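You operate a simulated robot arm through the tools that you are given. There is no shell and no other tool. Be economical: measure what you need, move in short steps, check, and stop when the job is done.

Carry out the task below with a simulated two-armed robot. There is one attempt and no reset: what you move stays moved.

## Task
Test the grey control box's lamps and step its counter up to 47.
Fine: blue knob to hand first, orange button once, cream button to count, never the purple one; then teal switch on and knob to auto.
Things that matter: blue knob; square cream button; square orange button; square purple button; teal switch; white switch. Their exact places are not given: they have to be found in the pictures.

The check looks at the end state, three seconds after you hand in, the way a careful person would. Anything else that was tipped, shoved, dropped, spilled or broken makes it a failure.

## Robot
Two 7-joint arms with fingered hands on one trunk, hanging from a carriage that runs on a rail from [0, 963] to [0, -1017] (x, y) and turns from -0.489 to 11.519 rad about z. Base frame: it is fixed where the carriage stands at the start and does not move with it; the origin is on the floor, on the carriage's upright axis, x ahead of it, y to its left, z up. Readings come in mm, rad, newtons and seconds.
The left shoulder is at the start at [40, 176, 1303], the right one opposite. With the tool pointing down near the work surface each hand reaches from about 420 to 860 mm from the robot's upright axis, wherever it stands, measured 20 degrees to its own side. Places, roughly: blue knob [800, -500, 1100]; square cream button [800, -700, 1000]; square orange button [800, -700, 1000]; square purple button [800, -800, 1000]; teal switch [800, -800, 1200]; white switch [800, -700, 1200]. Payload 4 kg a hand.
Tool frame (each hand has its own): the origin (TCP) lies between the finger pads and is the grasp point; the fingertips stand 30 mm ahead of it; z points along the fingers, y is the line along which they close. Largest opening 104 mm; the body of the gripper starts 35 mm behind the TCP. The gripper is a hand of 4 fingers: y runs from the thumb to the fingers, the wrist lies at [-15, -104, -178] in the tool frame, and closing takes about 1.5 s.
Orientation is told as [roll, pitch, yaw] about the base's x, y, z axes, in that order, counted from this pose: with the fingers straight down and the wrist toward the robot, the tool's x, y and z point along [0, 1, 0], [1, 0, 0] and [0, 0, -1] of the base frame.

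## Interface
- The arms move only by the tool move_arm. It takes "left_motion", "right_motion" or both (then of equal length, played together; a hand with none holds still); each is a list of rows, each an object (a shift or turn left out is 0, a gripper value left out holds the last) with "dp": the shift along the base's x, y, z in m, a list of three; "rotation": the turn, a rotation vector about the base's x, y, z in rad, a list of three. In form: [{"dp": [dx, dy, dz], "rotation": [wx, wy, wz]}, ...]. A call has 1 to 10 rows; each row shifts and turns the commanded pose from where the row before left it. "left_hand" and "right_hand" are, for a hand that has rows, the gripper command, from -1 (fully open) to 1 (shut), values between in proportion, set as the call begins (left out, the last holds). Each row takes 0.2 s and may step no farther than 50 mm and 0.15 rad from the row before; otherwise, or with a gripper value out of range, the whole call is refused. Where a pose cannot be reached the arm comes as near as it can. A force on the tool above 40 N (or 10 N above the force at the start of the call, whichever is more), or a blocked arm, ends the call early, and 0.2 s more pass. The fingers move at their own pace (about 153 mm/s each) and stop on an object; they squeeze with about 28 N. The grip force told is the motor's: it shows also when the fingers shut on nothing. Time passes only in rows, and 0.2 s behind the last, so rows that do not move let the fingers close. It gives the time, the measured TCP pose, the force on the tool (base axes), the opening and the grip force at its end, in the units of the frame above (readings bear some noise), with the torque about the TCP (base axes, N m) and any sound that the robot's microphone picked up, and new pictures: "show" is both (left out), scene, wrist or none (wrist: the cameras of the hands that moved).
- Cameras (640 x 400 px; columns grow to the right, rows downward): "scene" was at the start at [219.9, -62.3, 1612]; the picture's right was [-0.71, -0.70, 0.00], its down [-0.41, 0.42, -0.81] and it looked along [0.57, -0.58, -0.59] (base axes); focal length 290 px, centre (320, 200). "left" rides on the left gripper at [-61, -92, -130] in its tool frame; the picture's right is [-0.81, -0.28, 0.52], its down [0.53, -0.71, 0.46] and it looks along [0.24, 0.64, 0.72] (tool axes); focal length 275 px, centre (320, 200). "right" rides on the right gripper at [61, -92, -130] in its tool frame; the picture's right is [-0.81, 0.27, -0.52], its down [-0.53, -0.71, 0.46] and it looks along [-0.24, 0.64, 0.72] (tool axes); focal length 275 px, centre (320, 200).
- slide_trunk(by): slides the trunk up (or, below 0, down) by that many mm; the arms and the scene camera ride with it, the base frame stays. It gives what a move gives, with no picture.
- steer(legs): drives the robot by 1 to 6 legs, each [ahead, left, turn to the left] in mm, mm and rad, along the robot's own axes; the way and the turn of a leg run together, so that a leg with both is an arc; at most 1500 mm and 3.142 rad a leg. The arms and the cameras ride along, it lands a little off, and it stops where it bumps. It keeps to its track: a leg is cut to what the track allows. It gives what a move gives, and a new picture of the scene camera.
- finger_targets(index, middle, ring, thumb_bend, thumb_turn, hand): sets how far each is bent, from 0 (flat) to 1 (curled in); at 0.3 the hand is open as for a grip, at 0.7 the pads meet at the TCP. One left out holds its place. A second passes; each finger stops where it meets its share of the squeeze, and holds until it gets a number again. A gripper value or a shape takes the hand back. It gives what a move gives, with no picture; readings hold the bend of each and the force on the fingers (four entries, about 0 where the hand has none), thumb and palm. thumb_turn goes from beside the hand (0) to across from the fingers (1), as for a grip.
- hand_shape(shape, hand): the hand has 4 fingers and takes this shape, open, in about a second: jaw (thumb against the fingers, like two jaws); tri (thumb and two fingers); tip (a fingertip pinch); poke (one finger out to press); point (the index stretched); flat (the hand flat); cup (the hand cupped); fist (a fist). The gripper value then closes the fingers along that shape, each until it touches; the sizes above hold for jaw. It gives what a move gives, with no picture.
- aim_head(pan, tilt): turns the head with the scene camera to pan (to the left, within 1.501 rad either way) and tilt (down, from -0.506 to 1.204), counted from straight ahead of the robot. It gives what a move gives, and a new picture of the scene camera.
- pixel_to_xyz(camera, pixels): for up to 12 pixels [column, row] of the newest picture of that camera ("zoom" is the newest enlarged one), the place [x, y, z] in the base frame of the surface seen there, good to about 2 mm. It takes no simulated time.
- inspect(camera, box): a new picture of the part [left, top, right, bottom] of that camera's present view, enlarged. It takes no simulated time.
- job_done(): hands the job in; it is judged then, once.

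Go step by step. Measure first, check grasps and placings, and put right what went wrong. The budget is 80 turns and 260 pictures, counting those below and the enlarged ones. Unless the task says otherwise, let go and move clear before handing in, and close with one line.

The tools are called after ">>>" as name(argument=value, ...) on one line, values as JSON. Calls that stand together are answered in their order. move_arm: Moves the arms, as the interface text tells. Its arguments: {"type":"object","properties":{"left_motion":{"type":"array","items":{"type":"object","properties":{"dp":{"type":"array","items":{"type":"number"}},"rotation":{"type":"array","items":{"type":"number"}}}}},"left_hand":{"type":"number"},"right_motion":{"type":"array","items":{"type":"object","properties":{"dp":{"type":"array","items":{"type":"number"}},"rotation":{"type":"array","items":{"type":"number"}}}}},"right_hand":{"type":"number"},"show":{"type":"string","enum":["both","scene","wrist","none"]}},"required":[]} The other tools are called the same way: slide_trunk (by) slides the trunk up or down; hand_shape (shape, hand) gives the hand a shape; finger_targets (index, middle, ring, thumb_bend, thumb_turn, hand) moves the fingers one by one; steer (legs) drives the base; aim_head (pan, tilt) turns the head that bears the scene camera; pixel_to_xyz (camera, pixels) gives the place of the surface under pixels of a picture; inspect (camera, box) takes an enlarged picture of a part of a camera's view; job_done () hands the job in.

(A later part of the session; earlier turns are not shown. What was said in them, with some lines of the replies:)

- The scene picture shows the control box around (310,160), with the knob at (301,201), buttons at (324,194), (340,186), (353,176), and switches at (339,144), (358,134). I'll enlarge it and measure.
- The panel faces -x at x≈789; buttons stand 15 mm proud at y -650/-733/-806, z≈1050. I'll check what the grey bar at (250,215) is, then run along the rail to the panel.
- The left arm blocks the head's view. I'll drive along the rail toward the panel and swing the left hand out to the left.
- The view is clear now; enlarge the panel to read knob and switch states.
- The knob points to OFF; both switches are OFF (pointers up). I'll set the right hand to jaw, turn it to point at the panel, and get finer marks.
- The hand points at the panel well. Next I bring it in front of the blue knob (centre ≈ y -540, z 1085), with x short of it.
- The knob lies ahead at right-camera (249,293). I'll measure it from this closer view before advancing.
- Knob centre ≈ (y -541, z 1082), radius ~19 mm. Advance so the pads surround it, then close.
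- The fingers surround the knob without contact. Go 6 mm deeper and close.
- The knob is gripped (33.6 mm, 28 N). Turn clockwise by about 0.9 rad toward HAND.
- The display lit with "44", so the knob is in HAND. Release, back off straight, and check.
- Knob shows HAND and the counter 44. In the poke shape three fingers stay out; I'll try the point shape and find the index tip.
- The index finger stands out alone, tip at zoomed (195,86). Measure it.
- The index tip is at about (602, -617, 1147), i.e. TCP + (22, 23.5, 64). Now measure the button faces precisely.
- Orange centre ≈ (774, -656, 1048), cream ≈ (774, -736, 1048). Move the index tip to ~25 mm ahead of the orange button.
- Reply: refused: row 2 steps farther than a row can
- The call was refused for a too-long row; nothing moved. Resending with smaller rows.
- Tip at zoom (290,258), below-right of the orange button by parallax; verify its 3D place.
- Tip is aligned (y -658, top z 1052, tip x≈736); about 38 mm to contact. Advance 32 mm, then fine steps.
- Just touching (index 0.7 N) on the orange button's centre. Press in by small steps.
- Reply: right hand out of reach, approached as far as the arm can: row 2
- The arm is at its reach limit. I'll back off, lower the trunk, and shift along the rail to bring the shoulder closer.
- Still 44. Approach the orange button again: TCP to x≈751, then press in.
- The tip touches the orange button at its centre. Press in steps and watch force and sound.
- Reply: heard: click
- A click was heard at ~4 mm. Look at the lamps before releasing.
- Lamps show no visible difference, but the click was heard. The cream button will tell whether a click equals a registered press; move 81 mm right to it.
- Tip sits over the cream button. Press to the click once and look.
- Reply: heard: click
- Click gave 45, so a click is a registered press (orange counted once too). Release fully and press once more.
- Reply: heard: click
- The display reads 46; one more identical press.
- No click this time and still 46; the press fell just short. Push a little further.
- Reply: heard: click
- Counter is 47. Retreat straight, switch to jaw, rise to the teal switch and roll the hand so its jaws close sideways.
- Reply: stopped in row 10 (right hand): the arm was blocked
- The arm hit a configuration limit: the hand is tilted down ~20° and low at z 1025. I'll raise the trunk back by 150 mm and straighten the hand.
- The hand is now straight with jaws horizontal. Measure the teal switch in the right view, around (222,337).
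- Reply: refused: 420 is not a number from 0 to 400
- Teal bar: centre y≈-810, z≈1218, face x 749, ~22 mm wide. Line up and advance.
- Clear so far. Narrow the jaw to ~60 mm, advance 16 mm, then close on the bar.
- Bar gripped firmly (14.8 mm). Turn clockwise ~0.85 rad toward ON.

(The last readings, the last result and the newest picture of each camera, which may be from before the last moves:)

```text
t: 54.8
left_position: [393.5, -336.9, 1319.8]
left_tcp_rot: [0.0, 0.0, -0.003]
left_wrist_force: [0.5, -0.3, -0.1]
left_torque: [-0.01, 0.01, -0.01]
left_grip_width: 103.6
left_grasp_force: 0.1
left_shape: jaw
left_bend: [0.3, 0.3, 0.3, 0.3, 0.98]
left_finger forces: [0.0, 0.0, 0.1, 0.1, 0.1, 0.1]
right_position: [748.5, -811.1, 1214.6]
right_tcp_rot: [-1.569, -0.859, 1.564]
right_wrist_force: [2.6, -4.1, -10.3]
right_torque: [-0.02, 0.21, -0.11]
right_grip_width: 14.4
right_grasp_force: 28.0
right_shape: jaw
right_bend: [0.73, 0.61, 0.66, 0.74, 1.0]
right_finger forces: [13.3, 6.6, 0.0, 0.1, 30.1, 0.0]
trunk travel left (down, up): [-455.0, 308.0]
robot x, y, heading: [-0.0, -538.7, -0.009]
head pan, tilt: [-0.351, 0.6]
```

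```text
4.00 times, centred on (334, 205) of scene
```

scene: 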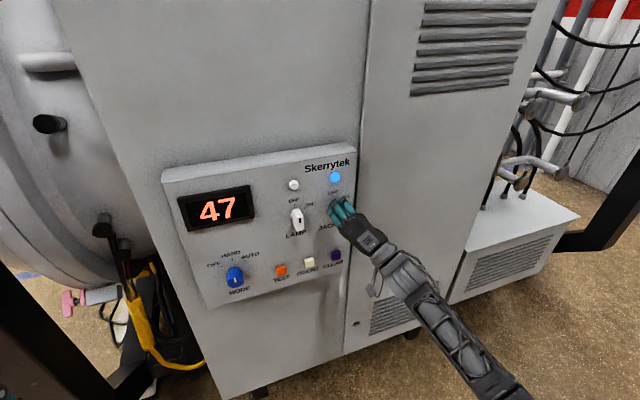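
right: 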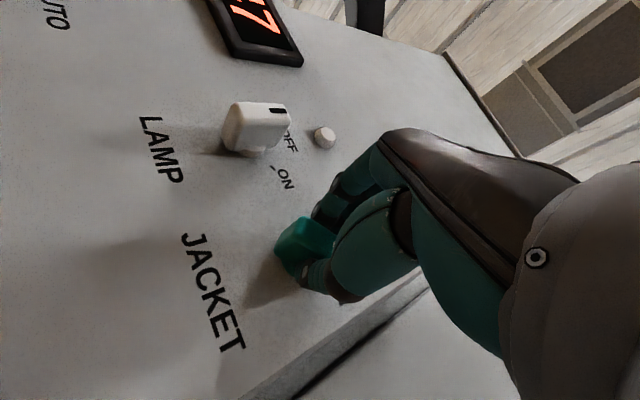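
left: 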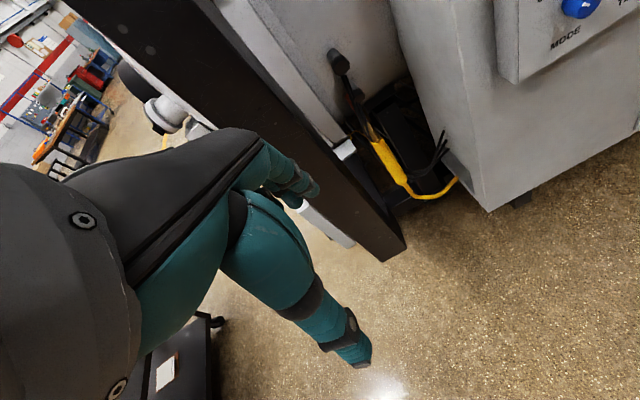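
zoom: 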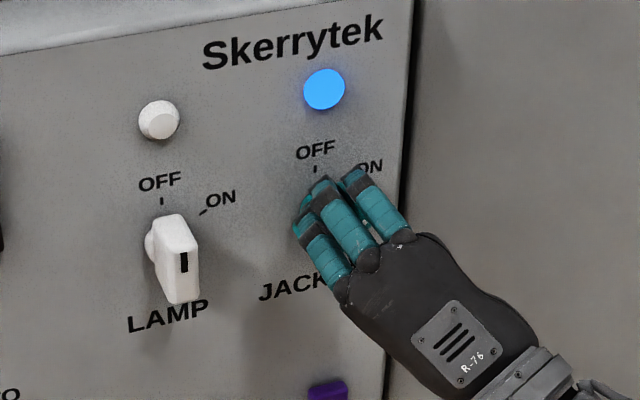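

The blue lamp lit: teal switch is ON. Release, back off, and shift the robot back left toward the knob.

>>> move_arm(right_motion=[{"dp": [0, 0, 0]}, {"dp": [0, 0, 0]}, {"dp": [0, 0, 0]}, {"dp": [0, 0, 0]}], right_hand=-0.6, show="none")

>>> move_arm(right_motion=[{"dp": [-0.03, 0, 0]}, {"dp": [-0.05, 0, 0]}, {"dp": [-0.05, 0, 0]}, {"dp": [-0.02, 0, 0]}, {"dp": [0, 0, 0]}], right_hand=-1, show="none")

>>> steer(legs=[[0, 100, 0]])

>>> inspect(camera="scene", box=[210, 120, 420, 295])

```text
t: 55.8
left_position: [393.5, -337.2, 1321.6]
left_tcp_rot: [0.0, 0.002, -0.003]
left_wrist_force: [0.0, -0.1, -0.1]
left_torque: [0.02, -0.02, 0.01]
left_grip_width: 103.5
left_grasp_force: 0.0
left_shape: jaw
left_bend: [0.3, 0.3, 0.3, 0.3, 0.98]
left_finger forces: [0.0, 0.0, 0.1, 0.0, 0.0, 0.0]
right_position: [749.0, -810.3, 1216.3]
right_tcp_rot: [-1.572, -0.858, 1.571]
right_wrist_force: [-0.5, 0.0, -0.2]
right_torque: [-0.01, -0.02, 0.04]
right_grip_width: 83.1
right_grasp_force: 0.0
right_shape: jaw
right_bend: [0.27, 0.34, 0.32, 0.5, 0.99]
right_finger forces: [0.1, 0.1, 0.0, 0.0, 0.0, 0.0]
trunk travel left (down, up): [-455.0, 308.0]
robot x, y, heading: [-1.5, -536.3, -0.004]
head pan, tilt: [-0.351, 0.6]
```

```text
t: 57.0
left_position: [393.5, -337.0, 1320.3]
left_tcp_rot: [0.002, -0.001, -0.003]
left_wrist_force: [0.6, 0.1, 0.0]
left_torque: [0.01, 0.01, -0.01]
left_grip_width: 103.4
left_grasp_force: 0.0
left_shape: jaw
left_bend: [0.3, 0.3, 0.3, 0.3, 0.98]
left_finger forces: [0.0, 0.0, 0.0, 0.1, 0.1, 0.1]
right_position: [599.6, -810.6, 1216.9]
right_tcp_rot: [-1.573, -0.855, 1.569]
right_wrist_force: [0.8, -0.7, 0.0]
right_torque: [0.01, -0.03, -0.01]
right_grip_width: 103.5
right_grasp_force: 0.0
right_shape: jaw
right_bend: [0.3, 0.3, 0.3, 0.3, 0.98]
right_finger forces: [0.1, 0.1, 0.0, 0.0, 0.0, 0.0]
trunk travel left (down, up): [-455.0, 308.0]
robot x, y, heading: [2.6, -535.7, -0.003]
head pan, tilt: [-0.351, 0.6]
```

```text
t: 58.2
left_position: [394.7, -234.7, 1320.9]
left_tcp_rot: [0.0, 0.0, -0.002]
left_wrist_force: [0.9, 0.9, -1.4]
left_torque: [0.02, 0.0, 0.02]
left_grip_width: 103.6
left_grasp_force: 0.0
left_shape: jaw
left_bend: [0.3, 0.3, 0.3, 0.3, 0.98]
left_finger forces: [0.0, 0.1, 0.1, 0.0, 0.0, 0.1]
right_position: [600.2, -707.7, 1215.5]
right_tcp_rot: [-1.573, -0.857, 1.569]
right_wrist_force: [-0.6, -0.3, 0.5]
right_torque: [-0.01, 0.01, -0.02]
right_grip_width: 103.8
right_grasp_force: 0.0
right_shape: jaw
right_bend: [0.3, 0.3, 0.3, 0.3, 0.98]
right_finger forces: [0.1, 0.1, 0.0, 0.0, 0.0, 0.0]
trunk travel left (down, up): [-455.0, 308.0]
robot x, y, heading: [-1.2, -439.6, -0.002]
head pan, tilt: [-0.351, 0.6]
```

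scene: 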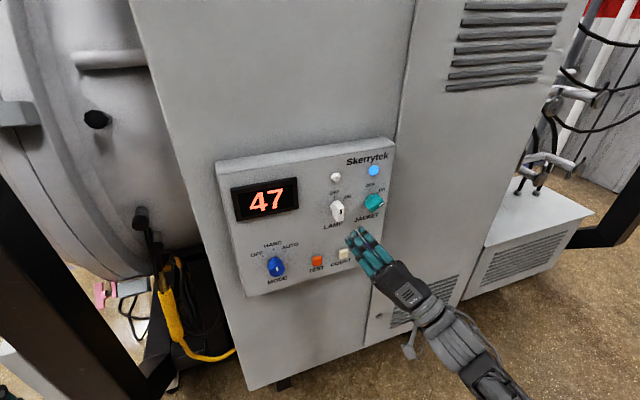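

```text
2.29 times, centred on (315, 208) of scene
```

zoom: 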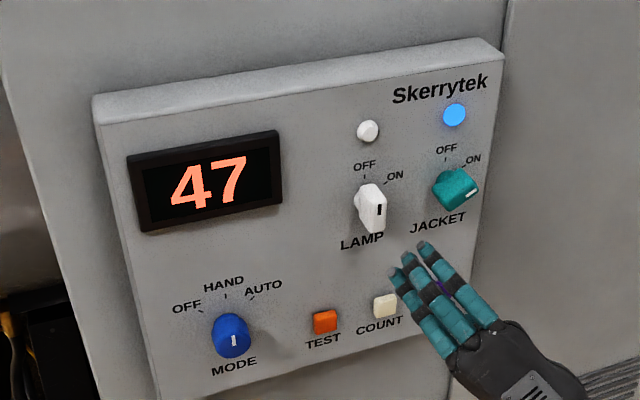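

Teal is on, white still off, 47 shown. Move to the knob (y -541, z 1083), rolling the hand back to −1.0 rad.

>>> move_arm(right_motion=[{"dp": [0, 0.033, -0.0265], "rotation": [-0.06, 0, 0]}, {"dp": [0, 0.033, -0.0265], "rotation": [-0.06, 0, 0]}, {"dp": [0, 0.033, -0.0265], "rotation": [-0.06, 0, 0]}, {"dp": [0, 0.033, -0.0265], "rotation": [-0.06, 0, 0]}, {"dp": [0, 0.0335, -0.0265], "rotation": [-0.05, 0, 0]}, {"dp": [0.045, 0, 0]}, {"dp": [0.045, 0, 0]}, {"dp": [0.035, 0, 0]}, {"dp": [0, 0, 0]}], show="both")

```text
t: 60.2
left_position: [393.6, -234.7, 1320.8]
left_tcp_rot: [-0.002, -0.002, -0.002]
left_wrist_force: [-0.4, 0.8, -0.3]
left_torque: [0.03, 0.0, 0.04]
left_grip_width: 103.8
left_grasp_force: 0.0
left_shape: jaw
left_bend: [0.3, 0.3, 0.3, 0.3, 0.98]
left_finger forces: [0.1, 0.0, 0.0, 0.1, 0.0, 0.0]
right_position: [724.4, -543.8, 1086.4]
right_tcp_rot: [-1.572, -0.566, 1.57]
right_wrist_force: [0.6, -1.1, 0.2]
right_torque: [-0.02, 0.0, -0.01]
right_grip_width: 103.8
right_grasp_force: 0.0
right_shape: jaw
right_bend: [0.3, 0.3, 0.3, 0.3, 0.98]
right_finger forces: [0.0, 0.1, 0.0, 0.0, 0.1, 0.0]
trunk travel left (down, up): [-455.0, 308.0]
robot x, y, heading: [0.7, -437.1, -0.006]
head pan, tilt: [-0.351, 0.6]
```

scene: 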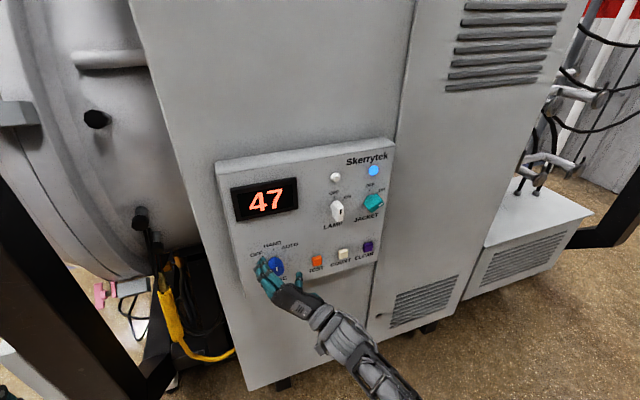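
right: 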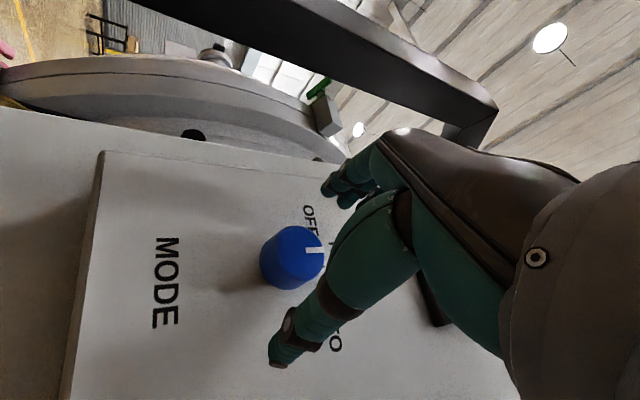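

Same geometry as the first grasp. Advance 26 mm with a small correction, then close.

>>> move_arm(right_motion=[{"dp": [0.013, 0.002, -0.004]}, {"dp": [0.013, 0, 0]}, {"dp": [0, 0, 0]}], show="none")

>>> move_arm(right_motion=[{"dp": [0, 0, 0]}, {"dp": [0, 0, 0]}, {"dp": [0, 0, 0]}, {"dp": [0, 0, 0]}, {"dp": [0, 0, 0]}, {"dp": [0, 0, 0]}, {"dp": [0, 0, 0]}], right_hand=1, show="scene")

```text
t: 61.0
left_position: [394.2, -234.3, 1321.6]
left_tcp_rot: [0.0, 0.0, -0.001]
left_wrist_force: [-0.9, 1.3, -0.5]
left_torque: [-0.01, -0.04, 0.02]
left_grip_width: 103.7
left_grasp_force: 0.1
left_shape: jaw
left_bend: [0.3, 0.3, 0.3, 0.3, 0.98]
left_finger forces: [0.0, 0.0, 0.0, 0.1, 0.0, 0.1]
right_position: [749.2, -542.2, 1080.8]
right_tcp_rot: [-1.573, -0.565, 1.569]
right_wrist_force: [-0.4, 0.1, 0.8]
right_torque: [-0.01, -0.02, 0.0]
right_grip_width: 103.5
right_grasp_force: 0.1
right_shape: jaw
right_bend: [0.3, 0.3, 0.3, 0.3, 0.98]
right_finger forces: [0.0, 0.0, 0.0, 0.0, 0.0, 0.0]
trunk travel left (down, up): [-455.0, 308.0]
robot x, y, heading: [4.2, -436.8, 0.001]
head pan, tilt: [-0.351, 0.6]
```

```text
t: 62.6
left_position: [393.6, -234.5, 1320.4]
left_tcp_rot: [-0.002, -0.001, -0.002]
left_wrist_force: [-0.4, 0.0, 0.4]
left_torque: [0.03, 0.01, -0.02]
left_grip_width: 103.7
left_grasp_force: 0.1
left_shape: jaw
left_bend: [0.3, 0.3, 0.3, 0.3, 0.98]
left_finger forces: [0.0, 0.0, 0.1, 0.0, 0.1, 0.0]
right_position: [750.3, -543.1, 1081.8]
right_tcp_rot: [-1.572, -0.565, 1.569]
right_wrist_force: [1.0, -2.0, -0.7]
right_torque: [0.01, 0.02, -0.01]
right_grip_width: 34.5
right_grasp_force: 27.8
right_shape: jaw
right_bend: [0.74, 0.52, 0.55, 0.74, 1.0]
right_finger forces: [14.5, 7.4, 0.0, 0.0, 25.0, 0.0]
trunk travel left (down, up): [-455.0, 308.0]
robot x, y, heading: [-3.6, -437.3, -0.0]
head pan, tilt: [-0.351, 0.6]
```

scene: 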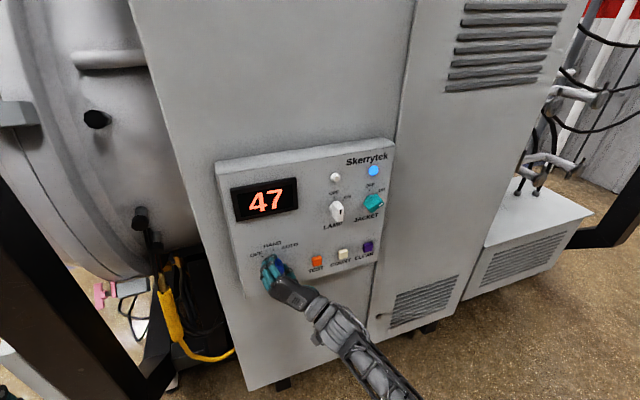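

Gripped (34.5 mm). Turn 0.9 rad clockwise to AUTO.

>>> move_arm(right_motion=[{"rotation": [0.13, 0, 0]}, {"rotation": [0.13, 0, 0]}, {"rotation": [0.13, 0, 0]}, {"rotation": [0.13, 0, 0]}, {"rotation": [0.13, 0, 0]}, {"rotation": [0.13, 0, 0]}, {"rotation": [0.12, 0, 0]}, {"dp": [0, 0, 0]}], show="scene")

>>> move_arm(right_motion=[{"dp": [0, 0, 0]}, {"dp": [0, 0, 0]}, {"dp": [0, 0, 0]}, {"dp": [0, 0, 0]}, {"dp": [0, 0, 0]}, {"dp": [-0.04, 0, 0]}, {"dp": [-0.05, 0, 0]}, {"dp": [-0.05, 0, 0]}, {"dp": [-0.04, 0, 0]}], right_hand=-1, show="both")

>>> inspect(camera="scene", box=[210, 120, 420, 295])

```text
t: 64.4
left_position: [393.8, -235.6, 1320.3]
left_tcp_rot: [0.0, -0.001, -0.001]
left_wrist_force: [0.6, 0.7, -0.4]
left_torque: [-0.02, 0.0, 0.05]
left_grip_width: 103.5
left_grasp_force: 0.0
left_shape: jaw
left_bend: [0.3, 0.3, 0.3, 0.3, 0.98]
left_finger forces: [0.0, 0.1, 0.0, 0.1, 0.0, 0.0]
right_position: [750.8, -541.1, 1077.9]
right_tcp_rot: [-1.54, -1.468, 1.54]
right_wrist_force: [-0.6, -1.1, -7.0]
right_torque: [0.0, 0.07, -0.02]
right_grip_width: 33.8
right_grasp_force: 28.5
right_shape: jaw
right_bend: [0.74, 0.53, 0.55, 0.74, 1.0]
right_finger forces: [14.2, 7.4, 0.0, 0.0, 28.5, 0.1]
trunk travel left (down, up): [-455.0, 308.0]
robot x, y, heading: [-0.3, -434.2, -0.001]
head pan, tilt: [-0.351, 0.6]
```

scene: 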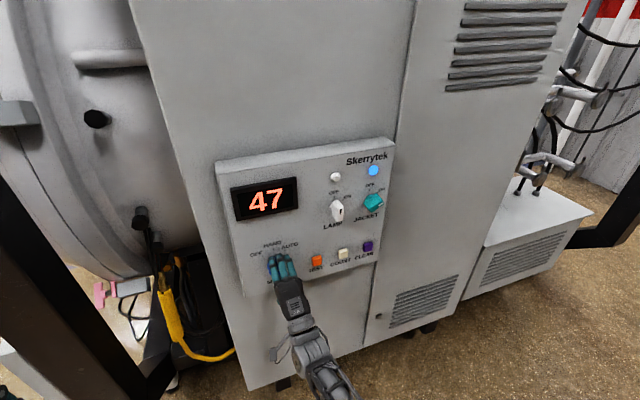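

```text
t: 66.4
left_position: [393.0, -235.5, 1320.1]
left_tcp_rot: [0.001, -0.001, -0.001]
left_wrist_force: [-0.2, -0.6, 0.4]
left_torque: [0.02, -0.01, 0.04]
left_grip_width: 103.6
left_grasp_force: 0.0
left_shape: jaw
left_bend: [0.3, 0.3, 0.3, 0.3, 0.98]
left_finger forces: [0.1, 0.1, 0.0, 0.0, 0.0, 0.0]
right_position: [568.5, -544.1, 1078.7]
right_tcp_rot: [-1.543, -1.466, 1.543]
right_wrist_force: [-0.1, 0.1, -0.6]
right_torque: [-0.01, -0.01, 0.01]
right_grip_width: 103.5
right_grasp_force: 0.2
right_shape: jaw
right_bend: [0.3, 0.3, 0.3, 0.3, 0.98]
right_finger forces: [0.0, 0.0, 0.1, 0.0, 0.0, 0.0]
trunk travel left (down, up): [-455.0, 308.0]
robot x, y, heading: [-0.1, -435.8, -0.005]
head pan, tilt: [-0.351, 0.6]
```

scene: 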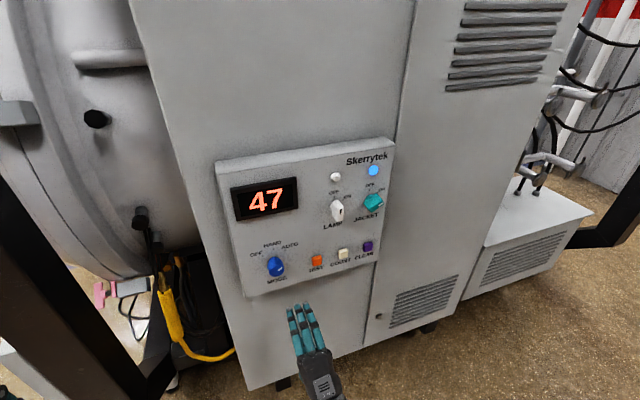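
right: 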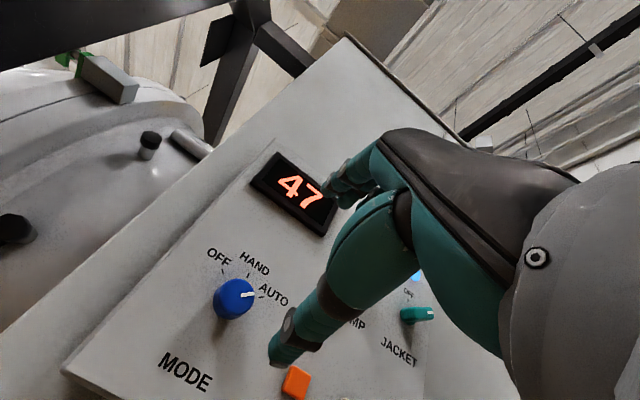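

```text
2.29 times, centred on (315, 208) of scene
```

zoom: 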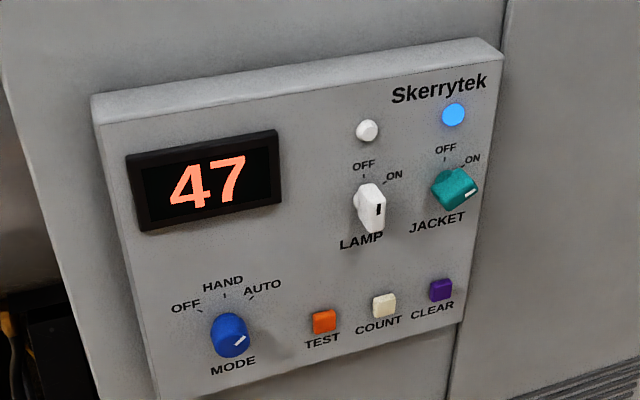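

The knob points at AUTO, the teal switch is ON with its lamp lit, white is untouched, and the display reads 47. The hand is clear, so I'm handing in.

>>> job_done()

```text
The job is handed in.
```

The counter reads 47, the teal switch is on with its blue lamp lit, and the blue knob is on AUTO. The orange button clicked once in HAND mode (no lamp was seen to light then), and I never touched the purple button or white switch.
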